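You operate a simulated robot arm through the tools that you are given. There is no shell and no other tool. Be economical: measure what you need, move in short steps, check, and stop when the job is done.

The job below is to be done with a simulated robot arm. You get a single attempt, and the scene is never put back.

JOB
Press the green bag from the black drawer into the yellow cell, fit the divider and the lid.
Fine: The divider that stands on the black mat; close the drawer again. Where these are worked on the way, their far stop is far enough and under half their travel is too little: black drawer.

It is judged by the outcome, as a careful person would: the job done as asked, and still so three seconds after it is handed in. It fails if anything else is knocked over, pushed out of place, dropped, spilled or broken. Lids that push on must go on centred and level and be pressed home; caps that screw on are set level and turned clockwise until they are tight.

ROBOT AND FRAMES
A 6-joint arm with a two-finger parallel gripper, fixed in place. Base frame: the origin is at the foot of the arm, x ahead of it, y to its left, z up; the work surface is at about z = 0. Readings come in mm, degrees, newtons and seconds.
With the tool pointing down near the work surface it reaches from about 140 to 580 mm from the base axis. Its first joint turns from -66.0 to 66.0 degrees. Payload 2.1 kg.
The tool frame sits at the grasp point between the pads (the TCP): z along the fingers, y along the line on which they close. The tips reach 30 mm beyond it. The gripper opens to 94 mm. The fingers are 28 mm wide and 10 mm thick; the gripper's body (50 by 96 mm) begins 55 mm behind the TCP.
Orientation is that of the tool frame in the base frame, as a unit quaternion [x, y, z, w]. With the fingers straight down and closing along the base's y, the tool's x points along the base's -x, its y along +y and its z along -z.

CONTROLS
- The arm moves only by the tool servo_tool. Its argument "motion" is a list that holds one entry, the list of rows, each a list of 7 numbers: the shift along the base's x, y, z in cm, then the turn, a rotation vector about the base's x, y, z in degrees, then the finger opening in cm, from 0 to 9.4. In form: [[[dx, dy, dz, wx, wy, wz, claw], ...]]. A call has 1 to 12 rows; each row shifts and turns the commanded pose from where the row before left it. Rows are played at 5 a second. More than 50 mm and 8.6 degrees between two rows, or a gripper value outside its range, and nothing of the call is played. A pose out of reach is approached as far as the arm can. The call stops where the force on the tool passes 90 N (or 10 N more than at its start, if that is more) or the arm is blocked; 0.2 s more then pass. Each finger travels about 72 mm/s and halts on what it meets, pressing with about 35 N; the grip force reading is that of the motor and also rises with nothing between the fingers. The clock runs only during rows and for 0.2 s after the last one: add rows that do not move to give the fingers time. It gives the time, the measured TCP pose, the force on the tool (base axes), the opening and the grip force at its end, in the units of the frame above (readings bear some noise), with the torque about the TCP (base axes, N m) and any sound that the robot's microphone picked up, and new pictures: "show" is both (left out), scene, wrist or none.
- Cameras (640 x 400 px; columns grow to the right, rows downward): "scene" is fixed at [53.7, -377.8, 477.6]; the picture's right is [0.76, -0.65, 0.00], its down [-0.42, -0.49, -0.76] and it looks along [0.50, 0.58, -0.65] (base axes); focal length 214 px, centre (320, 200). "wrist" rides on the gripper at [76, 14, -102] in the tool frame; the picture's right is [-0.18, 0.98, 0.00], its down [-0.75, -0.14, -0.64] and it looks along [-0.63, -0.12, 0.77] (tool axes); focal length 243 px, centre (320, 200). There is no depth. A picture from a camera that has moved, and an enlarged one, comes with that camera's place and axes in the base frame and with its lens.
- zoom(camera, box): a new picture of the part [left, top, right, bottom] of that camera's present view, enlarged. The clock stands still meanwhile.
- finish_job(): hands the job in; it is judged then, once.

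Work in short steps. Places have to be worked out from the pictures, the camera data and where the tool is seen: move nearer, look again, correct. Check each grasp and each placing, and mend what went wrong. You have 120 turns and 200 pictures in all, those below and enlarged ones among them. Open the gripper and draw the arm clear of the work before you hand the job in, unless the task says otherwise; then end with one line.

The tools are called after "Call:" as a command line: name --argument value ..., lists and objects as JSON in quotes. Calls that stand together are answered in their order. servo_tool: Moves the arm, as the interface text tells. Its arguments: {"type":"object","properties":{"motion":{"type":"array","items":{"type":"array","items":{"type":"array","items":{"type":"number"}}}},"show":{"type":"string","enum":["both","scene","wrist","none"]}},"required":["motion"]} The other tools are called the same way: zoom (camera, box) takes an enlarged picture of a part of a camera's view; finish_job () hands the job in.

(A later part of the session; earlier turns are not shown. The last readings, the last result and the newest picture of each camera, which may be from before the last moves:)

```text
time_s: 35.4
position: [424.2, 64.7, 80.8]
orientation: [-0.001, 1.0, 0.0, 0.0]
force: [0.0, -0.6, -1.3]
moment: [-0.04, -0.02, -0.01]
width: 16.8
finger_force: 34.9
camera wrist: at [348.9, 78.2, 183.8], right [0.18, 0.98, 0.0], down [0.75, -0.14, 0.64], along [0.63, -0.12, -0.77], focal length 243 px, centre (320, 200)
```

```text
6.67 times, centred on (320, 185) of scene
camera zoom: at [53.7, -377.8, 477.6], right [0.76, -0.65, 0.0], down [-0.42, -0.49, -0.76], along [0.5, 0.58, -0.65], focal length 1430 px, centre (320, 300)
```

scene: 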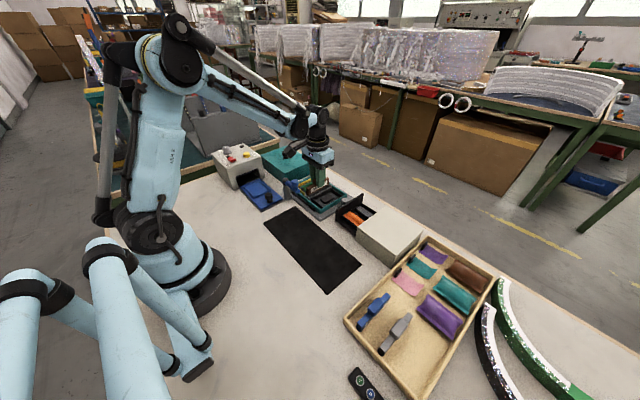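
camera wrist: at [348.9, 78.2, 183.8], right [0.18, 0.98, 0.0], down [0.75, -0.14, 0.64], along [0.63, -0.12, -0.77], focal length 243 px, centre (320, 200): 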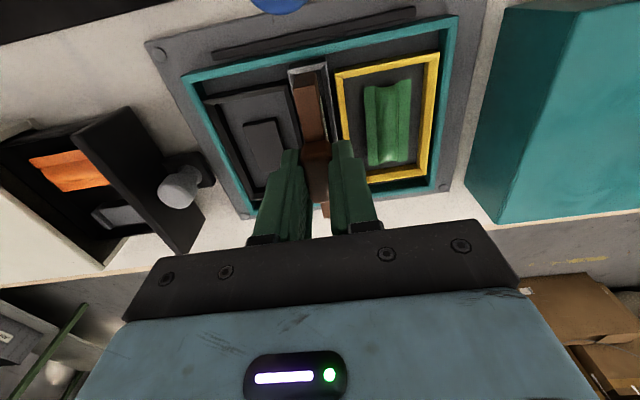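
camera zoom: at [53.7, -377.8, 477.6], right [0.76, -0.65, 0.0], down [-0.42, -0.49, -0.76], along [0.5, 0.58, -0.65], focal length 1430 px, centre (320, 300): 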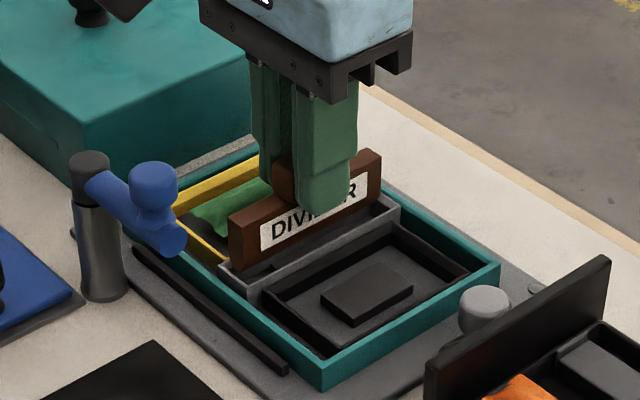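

No force; the bar's foot enters the slot with slight −y bias. I nudge +0.6 mm in y and continue down in 2 mm steps.

Call:
servo_tool --motion '[[[0, 0.06, -0.1, 0, 0, 0, 0.5], [0, 0, -0.2, 0, 0, 0, 0.5], [0, 0, -0.2, 0, 0, 0, 0.5], [0, 0, -0.1, 0, 0, 0, 0.5]]]'

Call:
zoom --camera "wrist" --box '[250, 40, 390, 150]'

Call:
zoom --camera "scene" --box '[285, 155, 355, 215]'

```text
time_s: 36.4
position: [425.9, 65.9, 76.7]
orientation: [0.0, 1.0, 0.001, 0.001]
force: [8.9, 0.7, 16.4]
moment: [-0.01, 0.26, -0.02]
width: 17.0
finger_force: 34.5
camera wrist: at [348.8, 78.9, 178.6], right [0.18, 0.98, 0.0], down [0.75, -0.14, 0.64], along [0.63, -0.12, -0.77], focal length 243 px, centre (320, 200)
```

scene: 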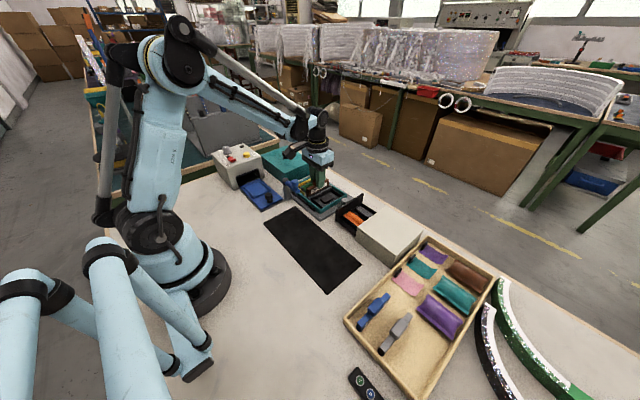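
wrist: 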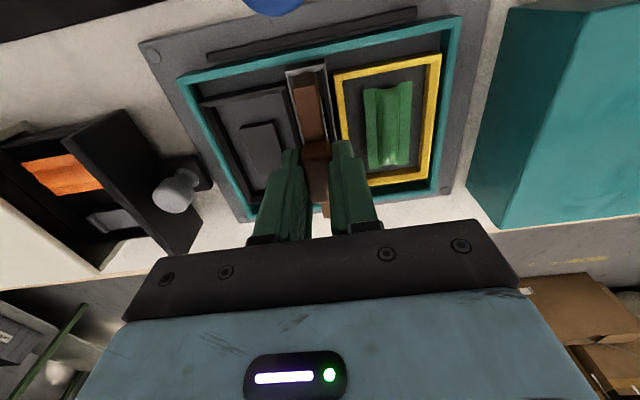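

```text
3.64 times, centred on (320, 95) of wrist
camera zoom: at [348.8, 78.9, 178.6], right [0.18, 0.98, 0.0], down [0.75, -0.14, 0.64], along [0.63, -0.12, -0.77], focal length 882 px, centre (320, 582)
```

zoom: 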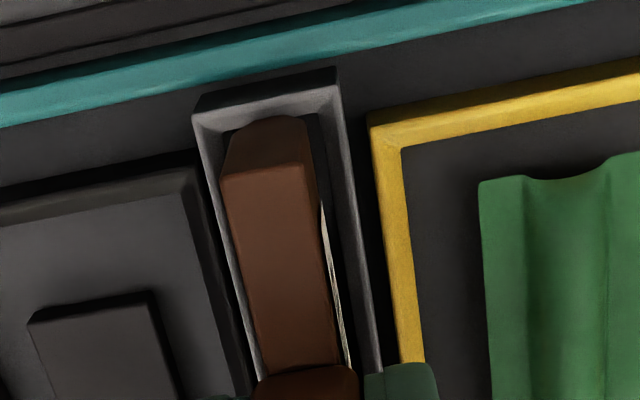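

```text
6.67 times, centred on (320, 185) of scene
camera zoom: at [53.6, -377.8, 477.6], right [0.76, -0.65, 0.0], down [-0.42, -0.49, -0.76], along [0.5, 0.58, -0.65], focal length 1430 px, centre (320, 300)
```

zoom: 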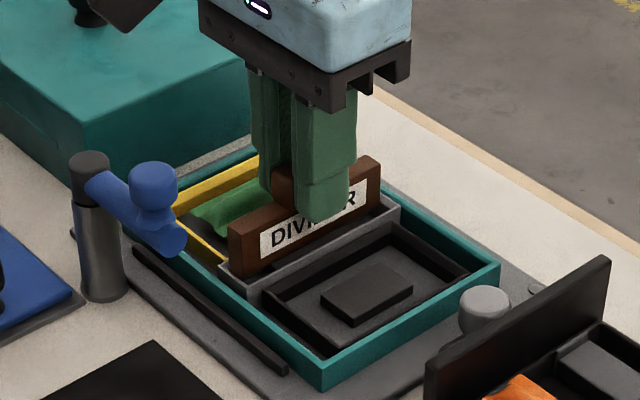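

The bar is inside the slot and touches something at foot z≈19 with 16 N. I press a bit further to see whether it is bottomed.

Call:
servo_tool --motion '[[[0, 0, -0.1, 0, 0, 0, 0.5], [0, 0, -0.1, 0, 0, 0, 0.5], [0, 0, -0.1, 0, 0, 0, 0.5]]]' --show "none"

```text
time_s: 37.2
position: [425.8, 66.3, 74.3]
orientation: [0.0, 1.0, 0.001, 0.0]
force: [16.8, -0.2, 23.9]
moment: [-0.11, 0.21, 0.07]
width: 16.6
finger_force: 35.1
```

It keeps sliding down, with an x reaction of 17 N (pressing on the low-x end). I shift +1 mm in x and continue down.

Call:
servo_tool --motion '[[[0.1, 0, 0, 0, 0, 0, 0.5], [0, 0, -0.1, 0, 0, 0, 0.5], [0, 0, -0.1, 0, 0, 0, 0.5], [0, 0, -0.1, 0, 0, 0, 0.5]]]'

Call:
zoom --camera "wrist" --box '[250, 40, 390, 150]'

Call:
zoom --camera "scene" --box '[285, 155, 355, 215]'

```text
time_s: 38.2
position: [426.3, 67.5, 70.6]
orientation: [0.0, 1.0, 0.0, 0.001]
force: [8.3, -0.1, 1.6]
moment: [0.01, -0.31, -0.02]
width: 16.9
finger_force: 35.0
camera wrist: at [350.0, 79.6, 172.9], right [0.18, 0.98, 0.0], down [0.75, -0.14, 0.64], along [0.63, -0.12, -0.77], focal length 243 px, centre (320, 200)
```

scene: 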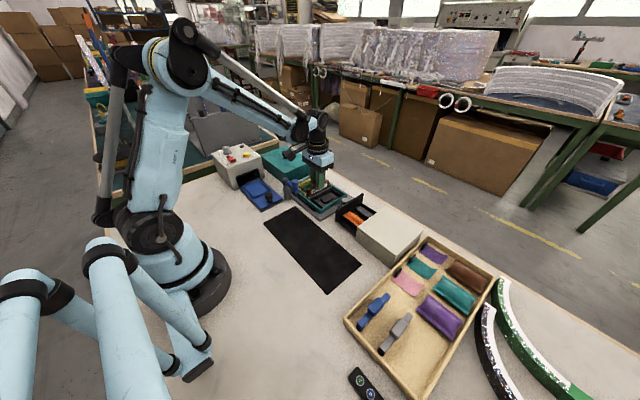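
wrist: 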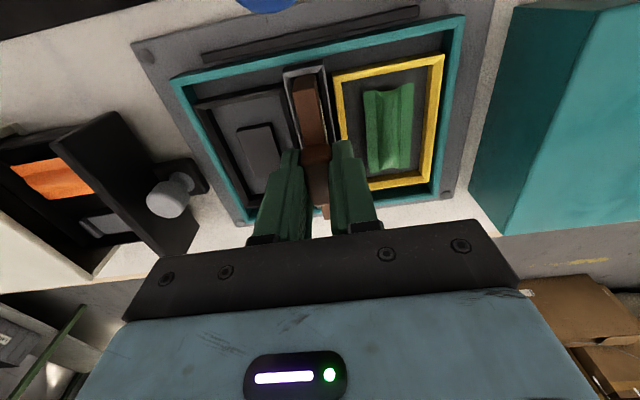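

```text
3.64 times, centred on (320, 95) of wrist
camera zoom: at [350.0, 79.6, 172.9], right [0.18, 0.98, 0.0], down [0.75, -0.14, 0.64], along [0.63, -0.12, -0.77], focal length 882 px, centre (320, 582)
```

zoom: 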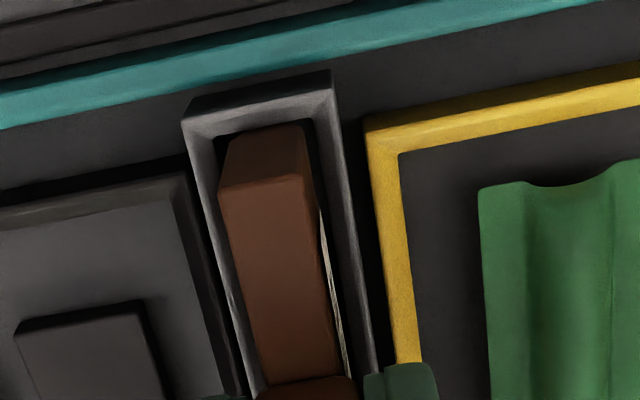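

```text
6.67 times, centred on (320, 185) of scene
camera zoom: at [53.6, -377.8, 477.6], right [0.76, -0.65, 0.0], down [-0.42, -0.49, -0.76], along [0.5, 0.58, -0.65], focal length 1430 px, centre (320, 300)
```

zoom: 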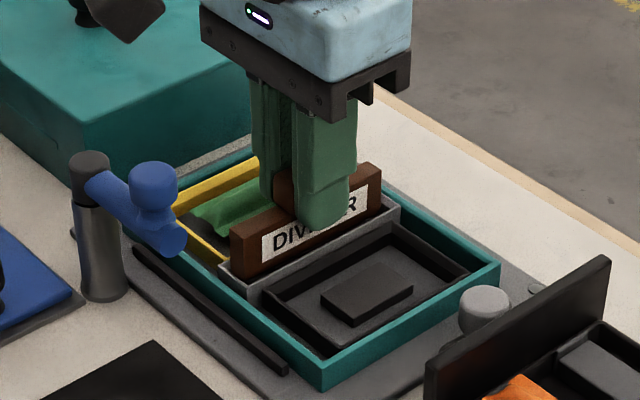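

The bar stopped moving while the fingers slid down the handle, so I release, rise a little and look at how the bar sits.

Call:
servo_tool --motion '[[[0, 0, 0, 0, 0, 0, 2], [0, 0, 0, 0, 0, 0, 4], [0, 0, 2, 0, 0, 0, 5], [0, 0, 4, 0, 0, 0, 6], [-3, 0, 3, 0, 0, 0, 7], [-3, 0, 0, 0, 0, 0, 8], [0, 0, 0, 0, 0, 0, 8]]]'

Call:
zoom --camera "wrist" --box '[230, 70, 390, 210]'

Call:
zoom --camera "scene" --box '[285, 155, 355, 215]'

```text
time_s: 39.8
position: [365.1, 64.7, 162.3]
orientation: [0.001, 1.0, 0.0, 0.0]
force: [-0.5, 0.2, 0.7]
moment: [0.02, -0.02, 0.01]
width: 79.9
finger_force: 0.1
camera wrist: at [289.2, 77.9, 263.0], right [0.18, 0.98, 0.0], down [0.75, -0.14, 0.64], along [0.63, -0.12, -0.77], focal length 243 px, centre (320, 200)
```

scene: 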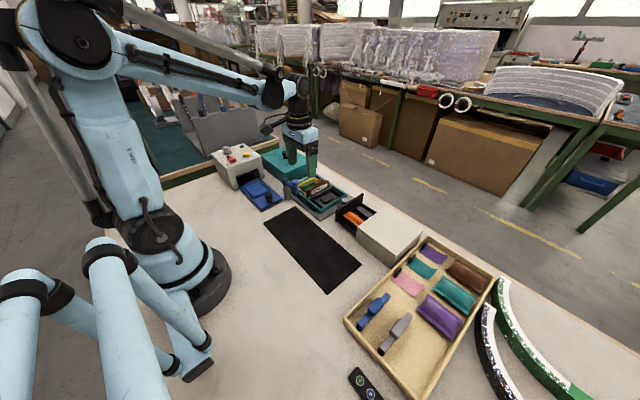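
wrist: 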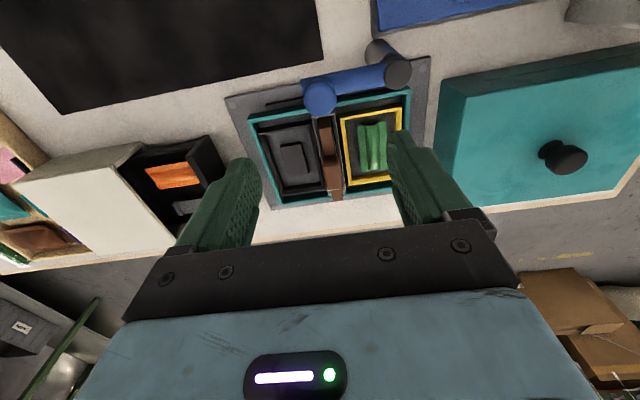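

```text
2.86 times, centred on (310, 140) of wrist
camera zoom: at [289.2, 77.9, 263.0], right [0.18, 0.98, 0.0], down [0.75, -0.14, 0.64], along [0.63, -0.12, -0.77], focal length 693 px, centre (349, 371)
```

zoom: 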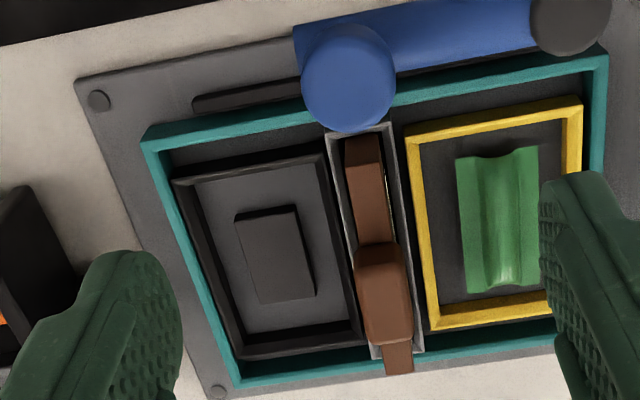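

```text
6.67 times, centred on (320, 185) of scene
camera zoom: at [53.6, -377.8, 477.6], right [0.76, -0.65, 0.0], down [-0.42, -0.49, -0.76], along [0.5, 0.58, -0.65], focal length 1430 px, centre (320, 300)
```

zoom: 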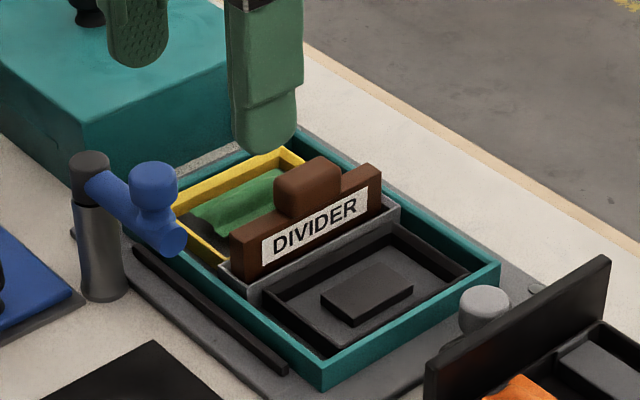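

The divider stands upright in the slot but rests high. I press on its handle from above with closed fingers.

Call:
servo_tool --motion '[[[3, 0, 0, 0, 0, 0, 4], [2.6, 0.05, 0, 0, 0, 0, 0], [0, 0, 0, 0, 0, 0, 0], [0, 0, -3, 0, 0, 0, 0], [0, 0, -2, 0, 0, 0, 0], [0, 0, -1, 0, 0, 0, 0], [0, 0, -0.3, 0, 0, 0, 0], [0, 0, -0.3, 0, 0, 0, 0], [0, 0, -0.3, 0, 0, 0, 0]]]'

Call:
zoom --camera "scene" --box '[285, 155, 355, 215]'

```text
time_s: 41.8
position: [420.8, 67.2, 92.0]
orientation: [0.0, 1.0, 0.001, 0.0]
force: [-0.3, 0.4, 0.2]
moment: [0.01, 0.0, -0.01]
width: 0.1
finger_force: 32.6
camera wrist: at [345.6, 79.6, 193.6], right [0.18, 0.98, 0.0], down [0.75, -0.14, 0.64], along [0.63, -0.12, -0.77], focal length 243 px, centre (320, 200)
```

scene: 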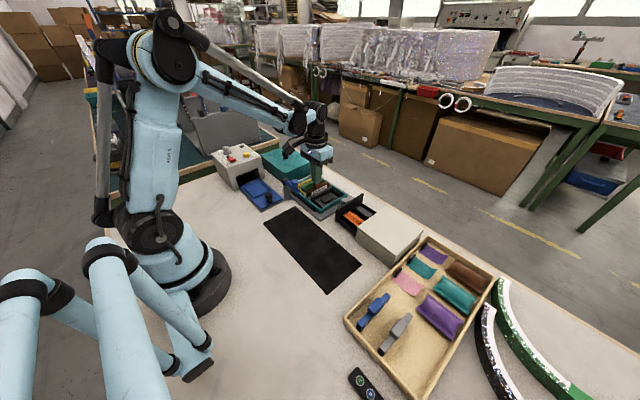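
wrist: 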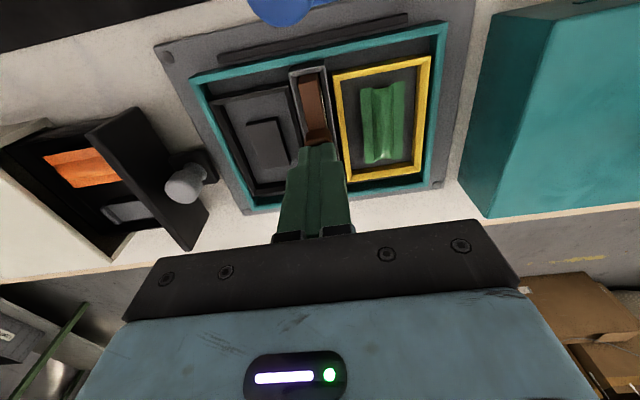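

```text
6.67 times, centred on (320, 185) of scene
camera zoom: at [53.7, -377.8, 477.6], right [0.76, -0.65, 0.0], down [-0.42, -0.49, -0.76], along [0.5, 0.58, -0.65], focal length 1430 px, centre (320, 300)
```

zoom: 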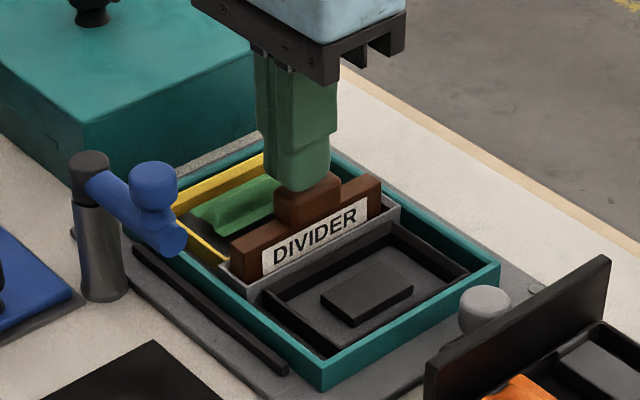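

The bar sank a few mm already without force at the end. I continue pressing in small steps.

Call:
servo_tool --motion '[[[0, -0.1, -0.2, 0, 0, 0, 0], [0, 0, -0.2, 0, 0, 0, 0], [0, 0, -0.2, 0, 0, 0, 0], [0, 0, -0.2, 0, 0, 0, 0]]]' --show "none"

Call:
zoom --camera "scene" --box '[285, 155, 355, 215]'

```text
time_s: 42.8
position: [423.3, 65.1, 87.4]
orientation: [-0.001, 1.0, 0.0, -0.001]
force: [-1.5, -0.3, 28.5]
moment: [0.03, -0.11, 0.01]
width: 0.0
finger_force: 33.0
stopped in row 4: the force on the tool passed its limit at 99 N (the readings are from after the stop); the commanded pose is now the measured one
```

```text
6.67 times, centred on (320, 185) of scene
camera zoom: at [53.5, -377.8, 477.6], right [0.76, -0.65, 0.0], down [-0.42, -0.49, -0.76], along [0.5, 0.58, -0.65], focal length 1430 px, centre (320, 300)
```

zoom: 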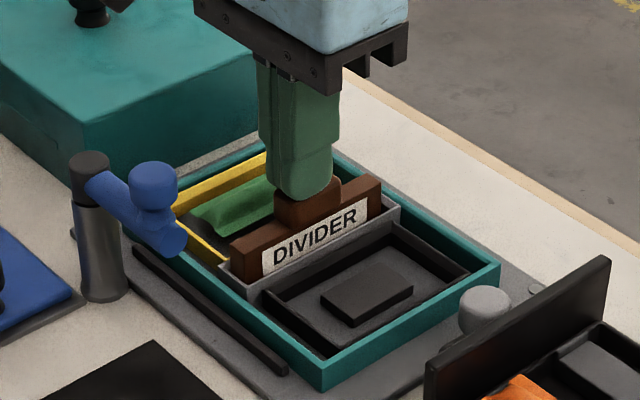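

The divider is bottomed (handle top z≈57, firm stop). I lift and go to look at the lid.

Call:
servo_tool --motion '[[[0, 0, 3, 0, 0, 0, 0], [0, 0, 4, 0, 0, 0, 2], [-1, 1, 2, 0, 0, 0, 5], [-1.5, 4, 0, 0, 0, 0, 8], [-1.5, 4, 0, 0, 0, 0, 9], [-1.5, 4, 0, 0, 0, 0, 9], [-1.5, 4, 0, 0, 0, 0, 9], [0, 2, 0, 0, 0, 0, 9], [0, 0, 0, 0, 0, 0, 9]]]'

Call:
zoom --camera "scene" --box '[270, 160, 360, 220]'

Call:
zoom --camera "wrist" --box '[200, 40, 440, 230]'

```text
time_s: 44.8
position: [354.5, 255.3, 175.1]
orientation: [0.0, 1.0, 0.0, 0.0]
force: [-0.6, 0.2, -0.4]
moment: [0.02, 0.0, 0.01]
width: 89.9
finger_force: 0.1
camera wrist: at [277.1, 268.3, 277.1], right [0.18, 0.98, 0.0], down [0.76, -0.14, 0.64], along [0.63, -0.12, -0.77], focal length 243 px, centre (320, 200)
```

scene: 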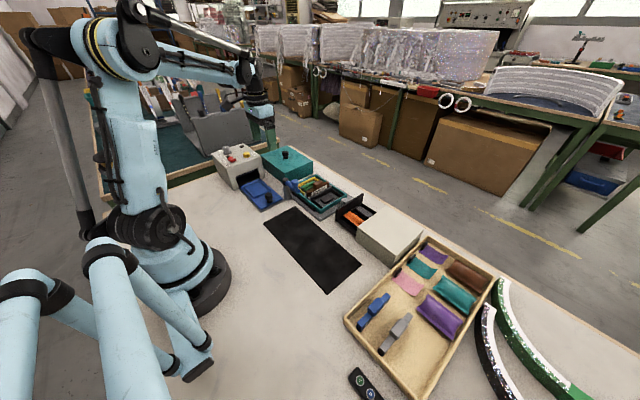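
wrist: 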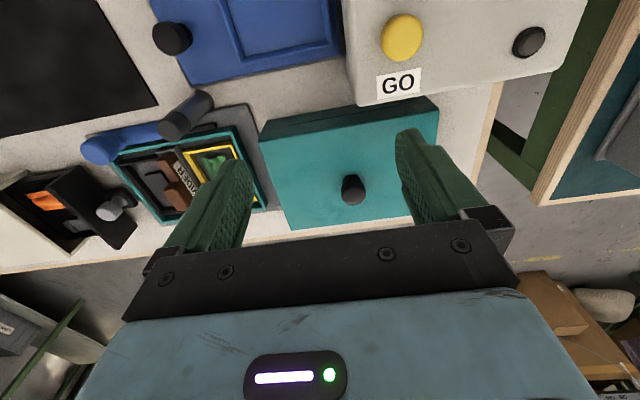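

```text
6.67 times, centred on (315, 190) of scene
camera zoom: at [53.7, -377.7, 477.6], right [0.76, -0.65, 0.0], down [-0.42, -0.49, -0.76], along [0.5, 0.58, -0.65], focal length 1430 px, centre (353, 267)
```

zoom: 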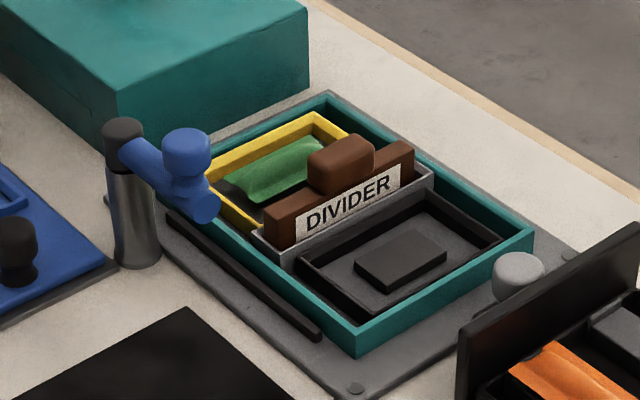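

```text
2.11 times, centred on (320, 135) of wrist
camera zoom: at [277.1, 268.3, 277.1], right [0.18, 0.98, 0.0], down [0.76, -0.14, 0.64], along [0.63, -0.12, -0.77], focal length 511 px, centre (320, 337)
```

zoom: 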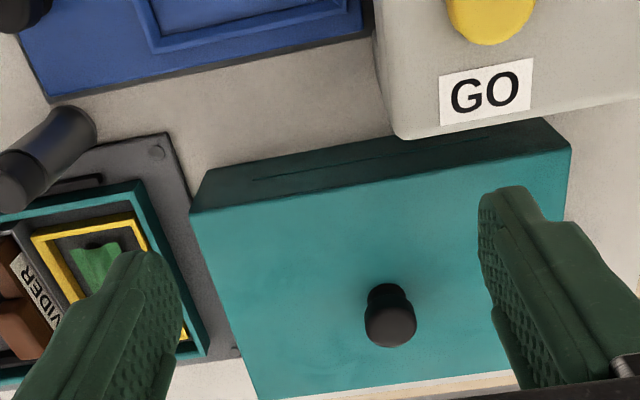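

The divider sits evenly. Lid: about 130×172 mm (x 373–503, y 188–360), top z≈55, knob at ≈(439,272.5), clear of the swing arm when placed. I move over the knob.

Call:
servo_tool --motion '[[[2.8, 0.6, -1, 0, 0, 0, 7], [2.8, 0.6, -2, 0, 0, 0, 5], [2.8, 0.5, -2, 0, 0, 0, 5], [0, 0, -1.5, 0, 0, 0, 5], [0, 0, 0, 0, 0, 0, 5]]]'

Call:
zoom --camera "wrist" --box '[240, 90, 400, 220]'

Call:
zoom --camera "scene" --box '[240, 110, 330, 190]'

```text
time_s: 46.0
position: [436.7, 272.3, 110.4]
orientation: [0.0, 1.0, 0.0, 0.0]
force: [0.4, 0.2, 0.1]
moment: [0.03, -0.02, -0.02]
width: 50.1
finger_force: 0.1
camera wrist: at [361.2, 284.7, 212.1], right [0.18, 0.98, 0.0], down [0.76, -0.14, 0.64], along [0.63, -0.12, -0.77], focal length 243 px, centre (320, 200)
```

scene: 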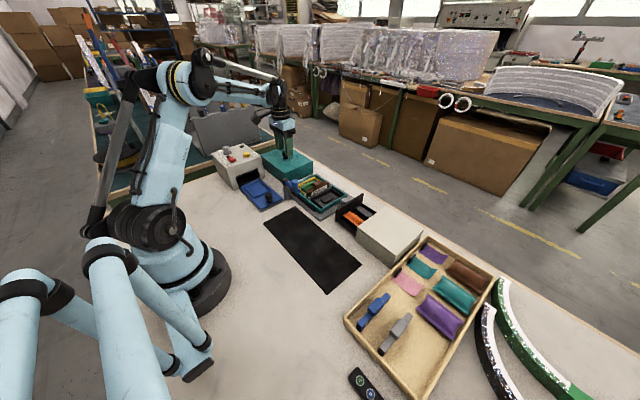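
wrist: 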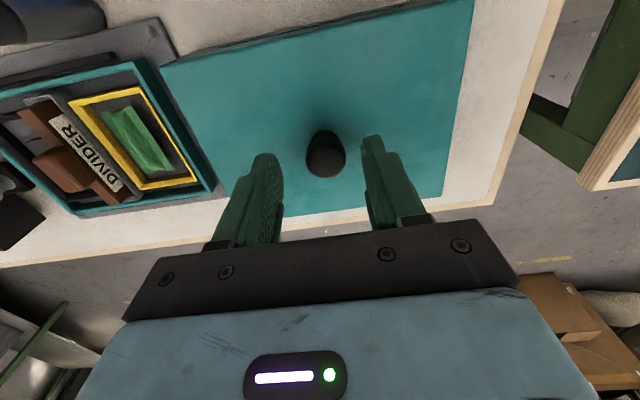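

```text
3.08 times, centred on (320, 155) of wrist
camera zoom: at [361.2, 284.7, 212.1], right [0.18, 0.98, 0.0], down [0.76, -0.14, 0.64], along [0.63, -0.12, -0.77], focal length 746 px, centre (320, 338)
```

zoom: 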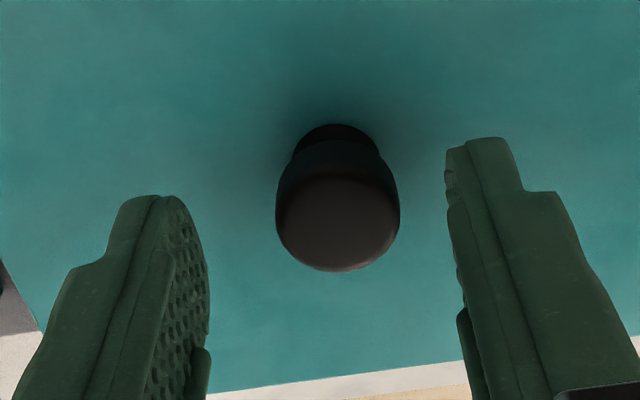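

```text
5.00 times, centred on (285, 150) of scene
camera zoom: at [53.7, -377.8, 477.6], right [0.76, -0.65, 0.0], down [-0.42, -0.49, -0.76], along [0.5, 0.58, -0.65], focal length 1072 px, centre (495, 450)
```

zoom: 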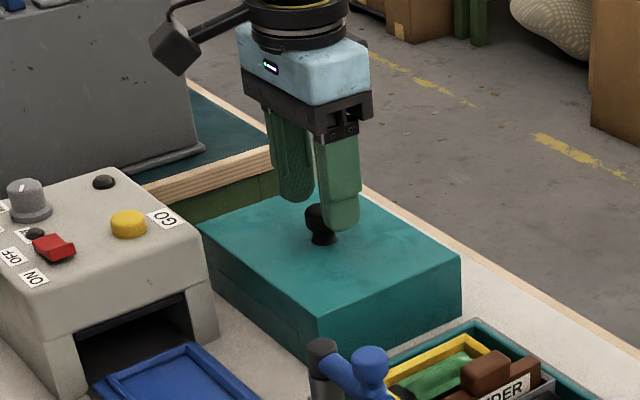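

Knob centre ≈(439.5,273), directly between the fingers. I descend to z≈88 and grip it.

Call:
servo_tool --motion '[[[0.3, 0.05, -1.2, 0, 0, 0, 5], [0, 0, -1, 0, 0, 0, 5], [0, 0, 0, 0, 0, 0, 3], [0, 0, 0, 0, 0, 0, 1], [0, 0, 0, 0, 0, 0, 0.5], [0, 0, 0, 0, 0, 0, 0.5]]]'

Call:
zoom --camera "scene" --box '[240, 110, 330, 190]'

```text
time_s: 47.4
position: [440.2, 272.6, 87.5]
orientation: [0.0, 1.0, 0.0, -0.001]
force: [-1.2, -0.4, -0.4]
moment: [0.01, 0.01, 0.03]
width: 24.7
finger_force: 35.3
camera wrist: at [363.6, 285.9, 190.3], right [0.18, 0.98, 0.0], down [0.76, -0.14, 0.64], along [0.63, -0.12, -0.77], focal length 243 px, centre (320, 200)
```

scene: 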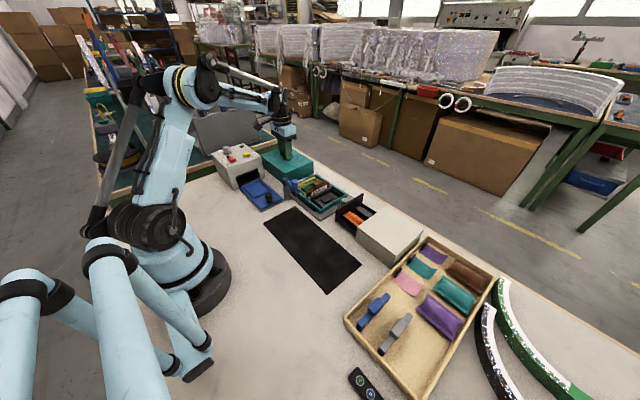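
wrist: 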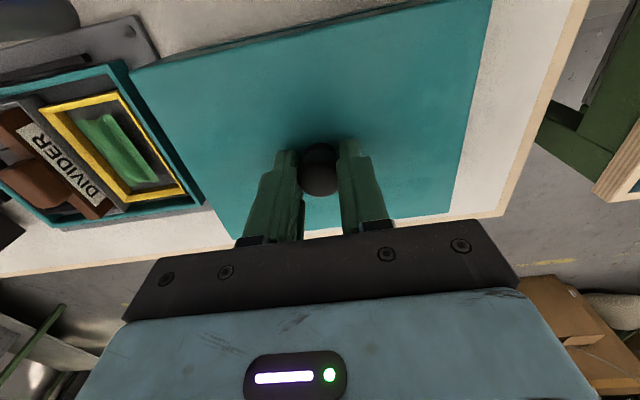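

```text
5.00 times, centred on (285, 150) of scene
camera zoom: at [53.7, -377.8, 477.6], right [0.76, -0.65, 0.0], down [-0.42, -0.49, -0.76], along [0.5, 0.58, -0.65], focal length 1072 px, centre (495, 450)
```

zoom: 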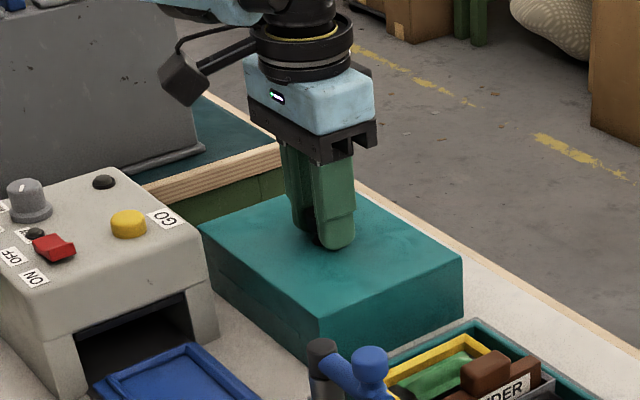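

Knob gripped at 24.7 mm. I lift slowly and check that the lid comes along level.

Call:
servo_tool --motion '[[[0, 0, 0.5, 0, 0, 0, 0.5], [0, 0, 1, 0, 0, 0, 0.5], [0, 0, 2, 0, 0, 0, 0.5], [0, 0, 3, 0, 0, 0, 0.5], [0, 0, 3, 0, 0, 0, 0.5], [0, 0, 3, 0, 0, 0, 0.5], [0, 0, 0, 0, 0, 0, 0.5]]]'

Call:
zoom --camera "scene" --box '[230, 80, 350, 200]'

```text
time_s: 49.0
position: [439.6, 272.5, 214.0]
orientation: [0.0, 1.0, 0.0, -0.001]
force: [-0.3, 0.4, -1.2]
moment: [-0.02, -0.02, 0.02]
width: 24.8
finger_force: 34.8
camera wrist: at [364.0, 285.6, 316.0], right [0.18, 0.98, 0.0], down [0.76, -0.14, 0.64], along [0.63, -0.12, -0.77], focal length 243 px, centre (320, 200)
```

scene: 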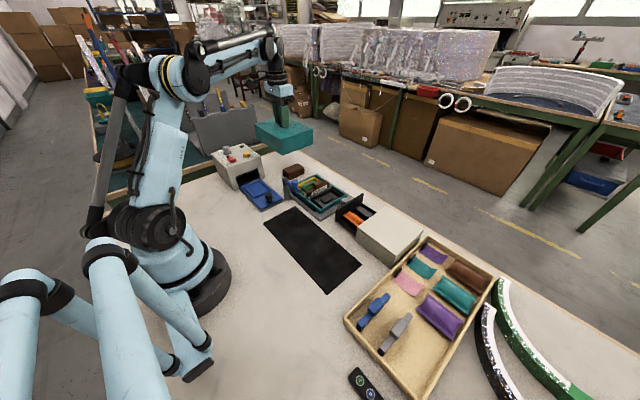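
wrist: 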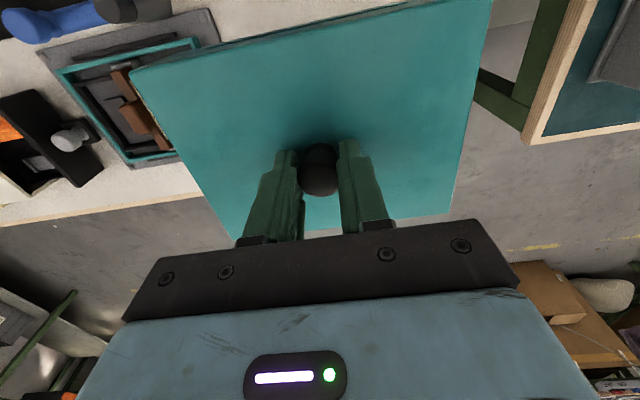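

```text
3.33 times, centred on (290, 140) of scene
camera zoom: at [53.7, -377.8, 477.6], right [0.76, -0.65, 0.0], down [-0.42, -0.49, -0.76], along [0.5, 0.58, -0.65], focal length 715 px, centre (420, 400)
```

zoom: 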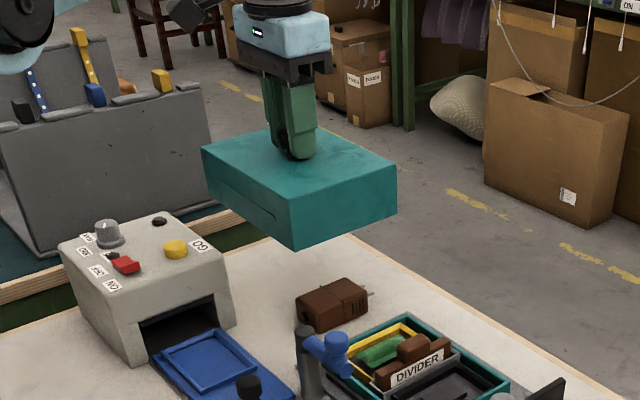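

The lid is level in the grip (a brown adapter that was under it stays put). I carry the lid over the box, estimated centre (424.5,69.3).

Call:
servo_tool --motion '[[[-0.3, -4, 0, 0, 0, 0, 0.5], [-0.3, -4.1, 0, 0, 0, 0, 0.5], [-0.3, -4.1, 0, 0, 0, 0, 0.5], [-0.3, -4.1, 0, 0, 0, 0, 0.5], [-0.3, -4.1, -2, 0, 0, 0, 0.5], [0, 0, -2.5, 0, 0, 0, 0.5], [0, 0, 0, 0, 0, 0, 0.5]]]'

Call:
zoom --camera "scene" --box '[260, 110, 380, 230]'

Call:
zoom --camera "wrist" --box '[80, 0, 520, 240]'

```text
time_s: 50.6
position: [422.6, 69.6, 170.9]
orientation: [0.0, 1.0, 0.0, -0.001]
force: [-0.8, 0.1, -0.7]
moment: [-0.04, 0.0, -0.01]
width: 24.8
finger_force: 34.7
camera wrist: at [347.6, 82.0, 272.5], right [0.18, 0.98, 0.0], down [0.76, -0.14, 0.64], along [0.63, -0.12, -0.77], focal length 243 px, centre (320, 200)
```

scene: 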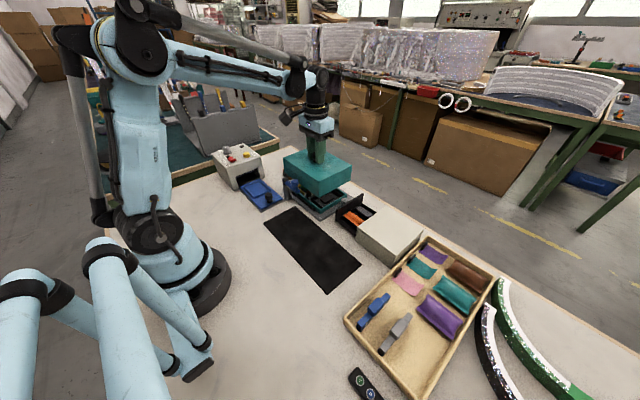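
wrist: 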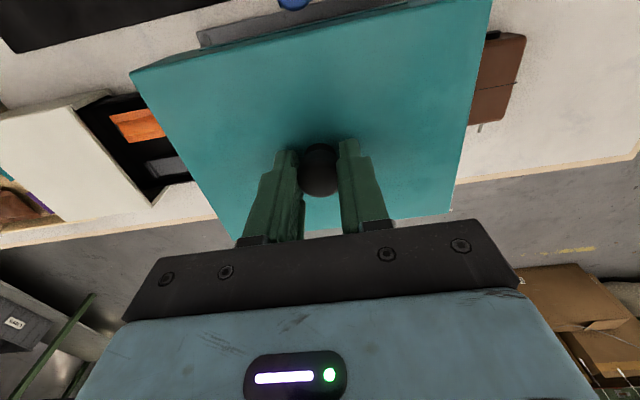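

```text
3.33 times, centred on (320, 170) of scene
camera zoom: at [53.6, -377.8, 477.6], right [0.76, -0.65, 0.0], down [-0.42, -0.49, -0.76], along [0.5, 0.58, -0.65], focal length 715 px, centre (320, 300)
```

zoom: 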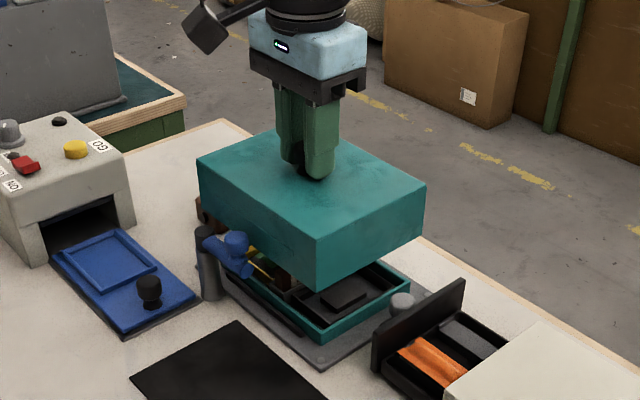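

```text
1.45 times, centred on (300, 120) of wrist
camera zoom: at [347.6, 82.0, 272.5], right [0.18, 0.98, 0.0], down [0.76, -0.14, 0.64], along [0.63, -0.12, -0.77], focal length 353 px, centre (349, 316)
```

zoom: 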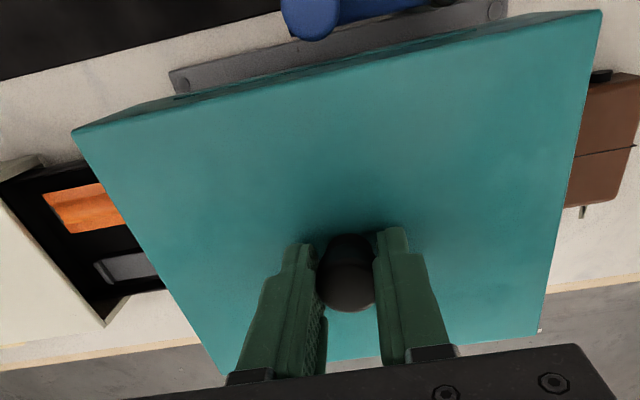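

Lid outline: front x≈358, y −17…154, no yaw. I shift (+1.5,+1) mm and lower until its lower edge is ~8 mm above the box rim.

Call:
servo_tool --motion '[[[0.15, 0.1, -1, 0, 0, 0, 0.5], [0, 0, -1.5, 0, 0, 0, 0.5], [0, 0, -1.7, 0, 0, 0, 0.5], [0, 0, 0, 0, 0, 0, 0.5]]]'

Call:
zoom --camera "scene" --box '[270, 140, 360, 220]'

Call:
zoom --camera "wrist" --box '[80, 0, 520, 240]'

```text
time_s: 51.6
position: [424.8, 70.6, 127.1]
orientation: [0.0, 1.0, 0.0, -0.001]
force: [0.6, 0.0, -0.1]
moment: [0.01, 0.01, 0.02]
width: 24.7
finger_force: 35.1
camera wrist: at [348.8, 82.8, 229.1], right [0.18, 0.98, 0.0], down [0.76, -0.14, 0.64], along [0.63, -0.12, -0.77], focal length 243 px, centre (320, 200)
```

scene: 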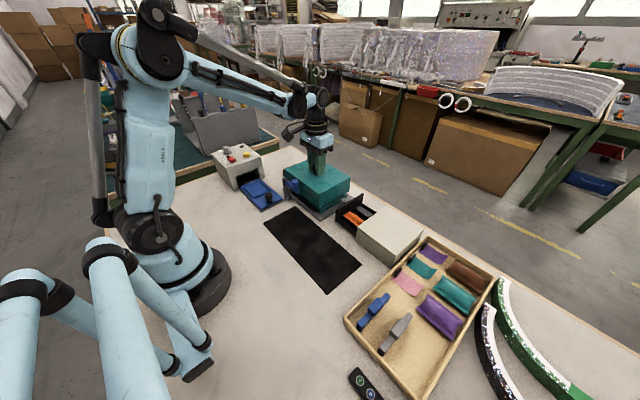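
wrist: 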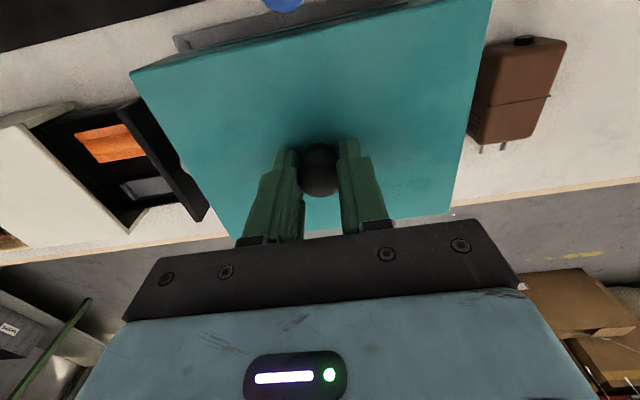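

```text
5.00 times, centred on (315, 180) of scene
camera zoom: at [53.7, -377.8, 477.6], right [0.76, -0.65, 0.0], down [-0.42, -0.49, -0.76], along [0.5, 0.58, -0.65], focal length 1072 px, centre (345, 300)
```

zoom: 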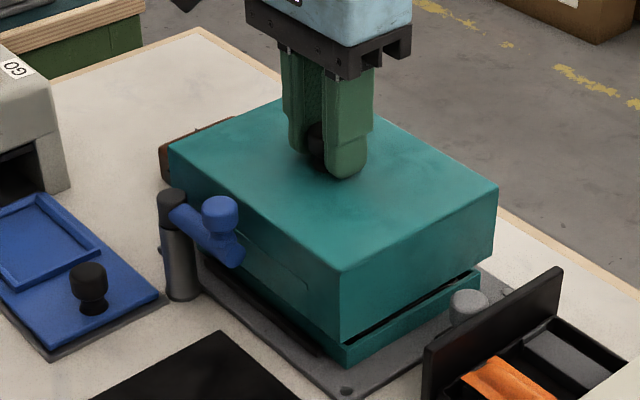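

```text
1.45 times, centred on (300, 120) of wrist
camera zoom: at [348.8, 82.8, 229.1], right [0.18, 0.98, 0.0], down [0.76, -0.14, 0.64], along [0.63, -0.12, -0.77], focal length 353 px, centre (349, 316)
```

zoom: 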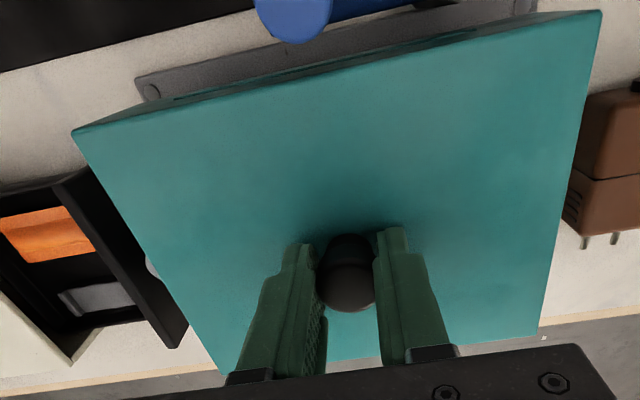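

Call:
zoom --camera "scene" --box '[325, 180, 375, 220]'

Call:
zoom --camera "scene" --box '[290, 175, 350, 220]'

```text
10.00 times, centred on (350, 200) of scene
camera zoom: at [53.7, -377.8, 477.6], right [0.76, -0.65, 0.0], down [-0.42, -0.49, -0.76], along [0.5, 0.58, -0.65], focal length 2145 px, centre (20, 200)
```

zoom: 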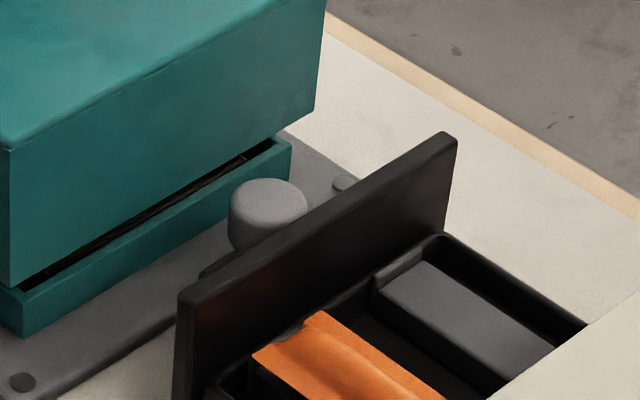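

```text
8.89 times, centred on (320, 198) of scene
camera zoom: at [53.7, -377.8, 477.6], right [0.76, -0.65, 0.0], down [-0.42, -0.49, -0.76], along [0.5, 0.58, -0.65], focal length 1906 px, centre (320, 222)
```

zoom: 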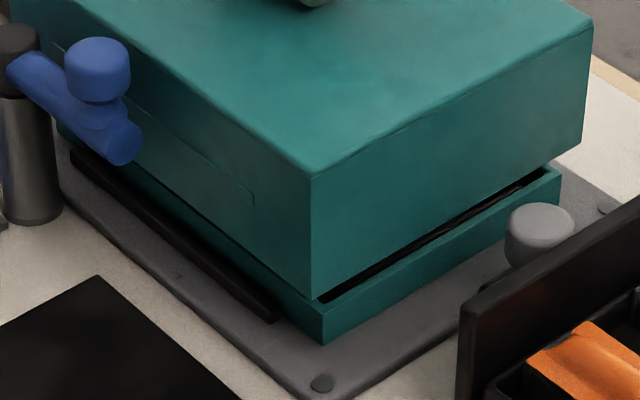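

Comparing lid and box corners suggests the lid overhangs more at the front (~10 mm) than at the back (~4–5 mm); y looks fine. I shift +2.2 mm in x and lower to just around the rim.

Call:
servo_tool --motion '[[[0.22, 0, -0.4, 0, 0, 0, 0.5], [0, 0, -0.4, 0, 0, 0, 0.5], [0, 0, -0.2, 0, 0, 0, 0.5], [0, 0, 0, 0, 0, 0, 0.5]]]' --show "none"

Call:
zoom --camera "scene" --box '[290, 175, 350, 220]'

```text
time_s: 52.6
position: [428.1, 68.6, 118.4]
orientation: [0.0, 1.0, 0.0, -0.001]
force: [-0.2, -1.1, -0.7]
moment: [-0.01, 0.03, 0.04]
width: 24.9
finger_force: 35.1
```

```text
8.89 times, centred on (320, 198) of scene
camera zoom: at [53.7, -377.8, 477.6], right [0.76, -0.65, 0.0], down [-0.42, -0.49, -0.76], along [0.5, 0.58, -0.65], focal length 1906 px, centre (320, 222)
```

zoom: 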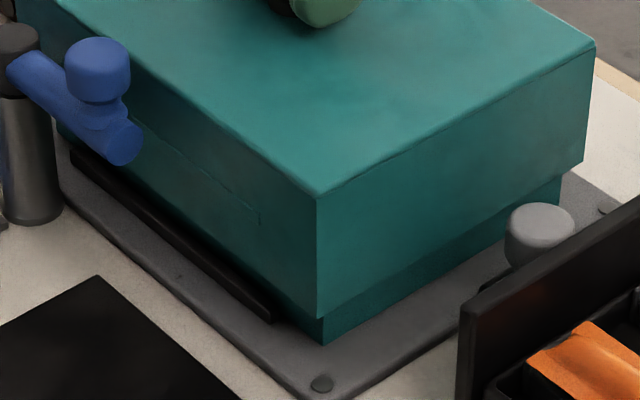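

The lid's lower edge now encloses the box top edge. I lower further in 2 mm steps, watching the force.

Call:
servo_tool --motion '[[[0, 0, -0.2, 0, 0, 0, 0.5], [0, 0, -0.2, 0, 0, 0, 0.5], [0, 0, -0.2, 0, 0, 0, 0.5], [0, 0, -0.2, 0, 0, 0, 0.5]]]' --show "none"

Call:
zoom --camera "scene" --box '[290, 175, 350, 220]'

```text
time_s: 53.6
position: [426.8, 69.7, 109.1]
orientation: [0.0, 1.0, 0.0, -0.001]
force: [-0.3, -0.2, -0.9]
moment: [-0.01, -0.03, 0.0]
width: 24.9
finger_force: 34.6
```

```text
8.89 times, centred on (320, 198) of scene
camera zoom: at [53.7, -377.8, 477.6], right [0.76, -0.65, 0.0], down [-0.42, -0.49, -0.76], along [0.5, 0.58, -0.65], focal length 1906 px, centre (320, 222)
```

zoom: 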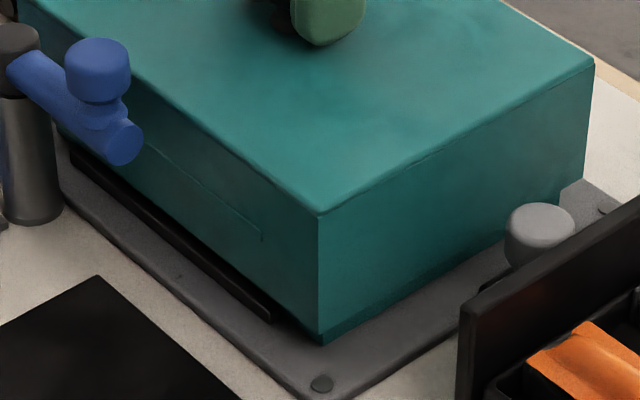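

No contact force; the lid goes over the box freely. I continue down.

Call:
servo_tool --motion '[[[0, 0, -0.2, 0, 0, 0, 0.5], [0, 0, -0.2, 0, 0, 0, 0.5], [0, 0, -0.2, 0, 0, 0, 0.5], [0, 0, -0.2, 0, 0, 0, 0.5]]]' --show "none"

Call:
zoom --camera "scene" --box '[280, 170, 360, 230]'

```text
time_s: 54.6
position: [426.3, 71.5, 100.7]
orientation: [0.0, 1.0, 0.0, -0.001]
force: [-0.8, 0.0, -0.6]
moment: [0.02, 0.0, 0.0]
width: 24.3
finger_force: 35.3
```

```text
6.67 times, centred on (320, 200) of scene
camera zoom: at [53.7, -377.8, 477.6], right [0.76, -0.65, 0.0], down [-0.42, -0.49, -0.76], along [0.5, 0.58, -0.65], focal length 1430 px, centre (320, 200)
```

zoom: 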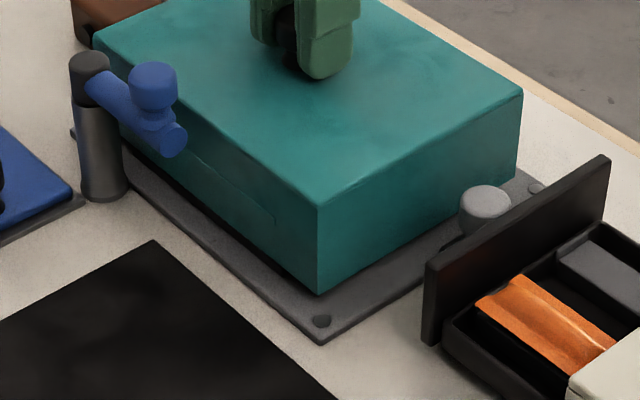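

Still free at lid edge z≈13. Continue down towards the plate.

Call:
servo_tool --motion '[[[0, 0, -0.2, 0, 0, 0, 0.5], [0, 0, -0.2, 0, 0, 0, 0.5], [0, 0, -0.2, 0, 0, 0, 0.5]]]' --show "none"

Call:
zoom --camera "scene" --box '[280, 170, 360, 230]'

```text
time_s: 55.4
position: [429.2, 70.4, 96.0]
orientation: [-0.001, 1.0, 0.0, 0.0]
force: [0.4, -0.7, -0.9]
moment: [0.01, 0.02, -0.03]
width: 24.8
finger_force: 35.1
```

```text
6.67 times, centred on (320, 200) of scene
camera zoom: at [53.7, -377.8, 477.6], right [0.76, -0.65, 0.0], down [-0.42, -0.49, -0.76], along [0.5, 0.58, -0.65], focal length 1430 px, centre (320, 200)
```

zoom: 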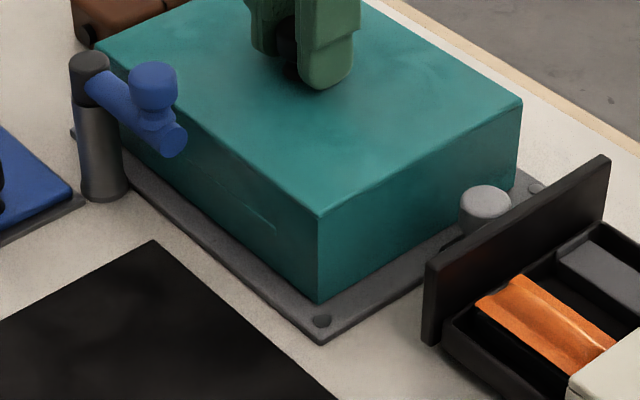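

Nearly on the plate (lid edge z≈8). I lower the last mm until contact and pressing.

Call:
servo_tool --motion '[[[0, 0, -0.1, 0, 0, 0, 0.5], [0, 0, -0.1, 0, 0, 0, 0.5], [0, 0, -0.1, 0, 0, 0, 0.5], [0, 0, -0.1, 0, 0, 0, 0.5], [0, 0, -0.1, 0, 0, 0, 0.5]]]' --show "none"

Call:
zoom --camera "scene" --box '[280, 170, 360, 230]'

```text
time_s: 56.6
position: [427.2, 71.2, 94.4]
orientation: [0.0, 1.0, 0.0, -0.004]
force: [-0.6, 0.9, 21.9]
moment: [0.05, 0.0, -0.01]
width: 24.4
finger_force: 34.6
stopped in row 5: the force on the tool passed its limit at 95 N (the readings are from after the stop); the commanded pose is now the measured one
```

```text
6.67 times, centred on (320, 200) of scene
camera zoom: at [53.6, -377.8, 477.6], right [0.76, -0.65, 0.0], down [-0.42, -0.49, -0.76], along [0.5, 0.58, -0.65], focal length 1430 px, centre (320, 200)
```

zoom: 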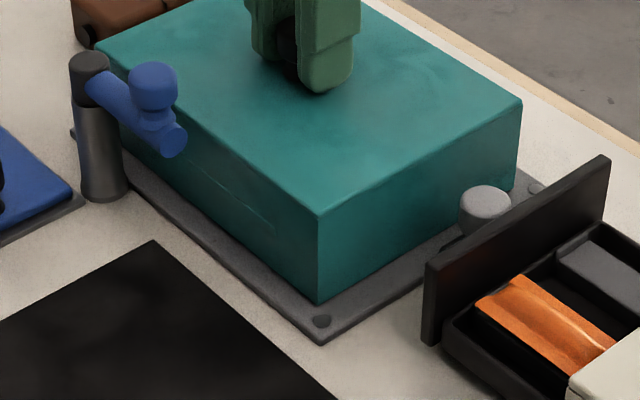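

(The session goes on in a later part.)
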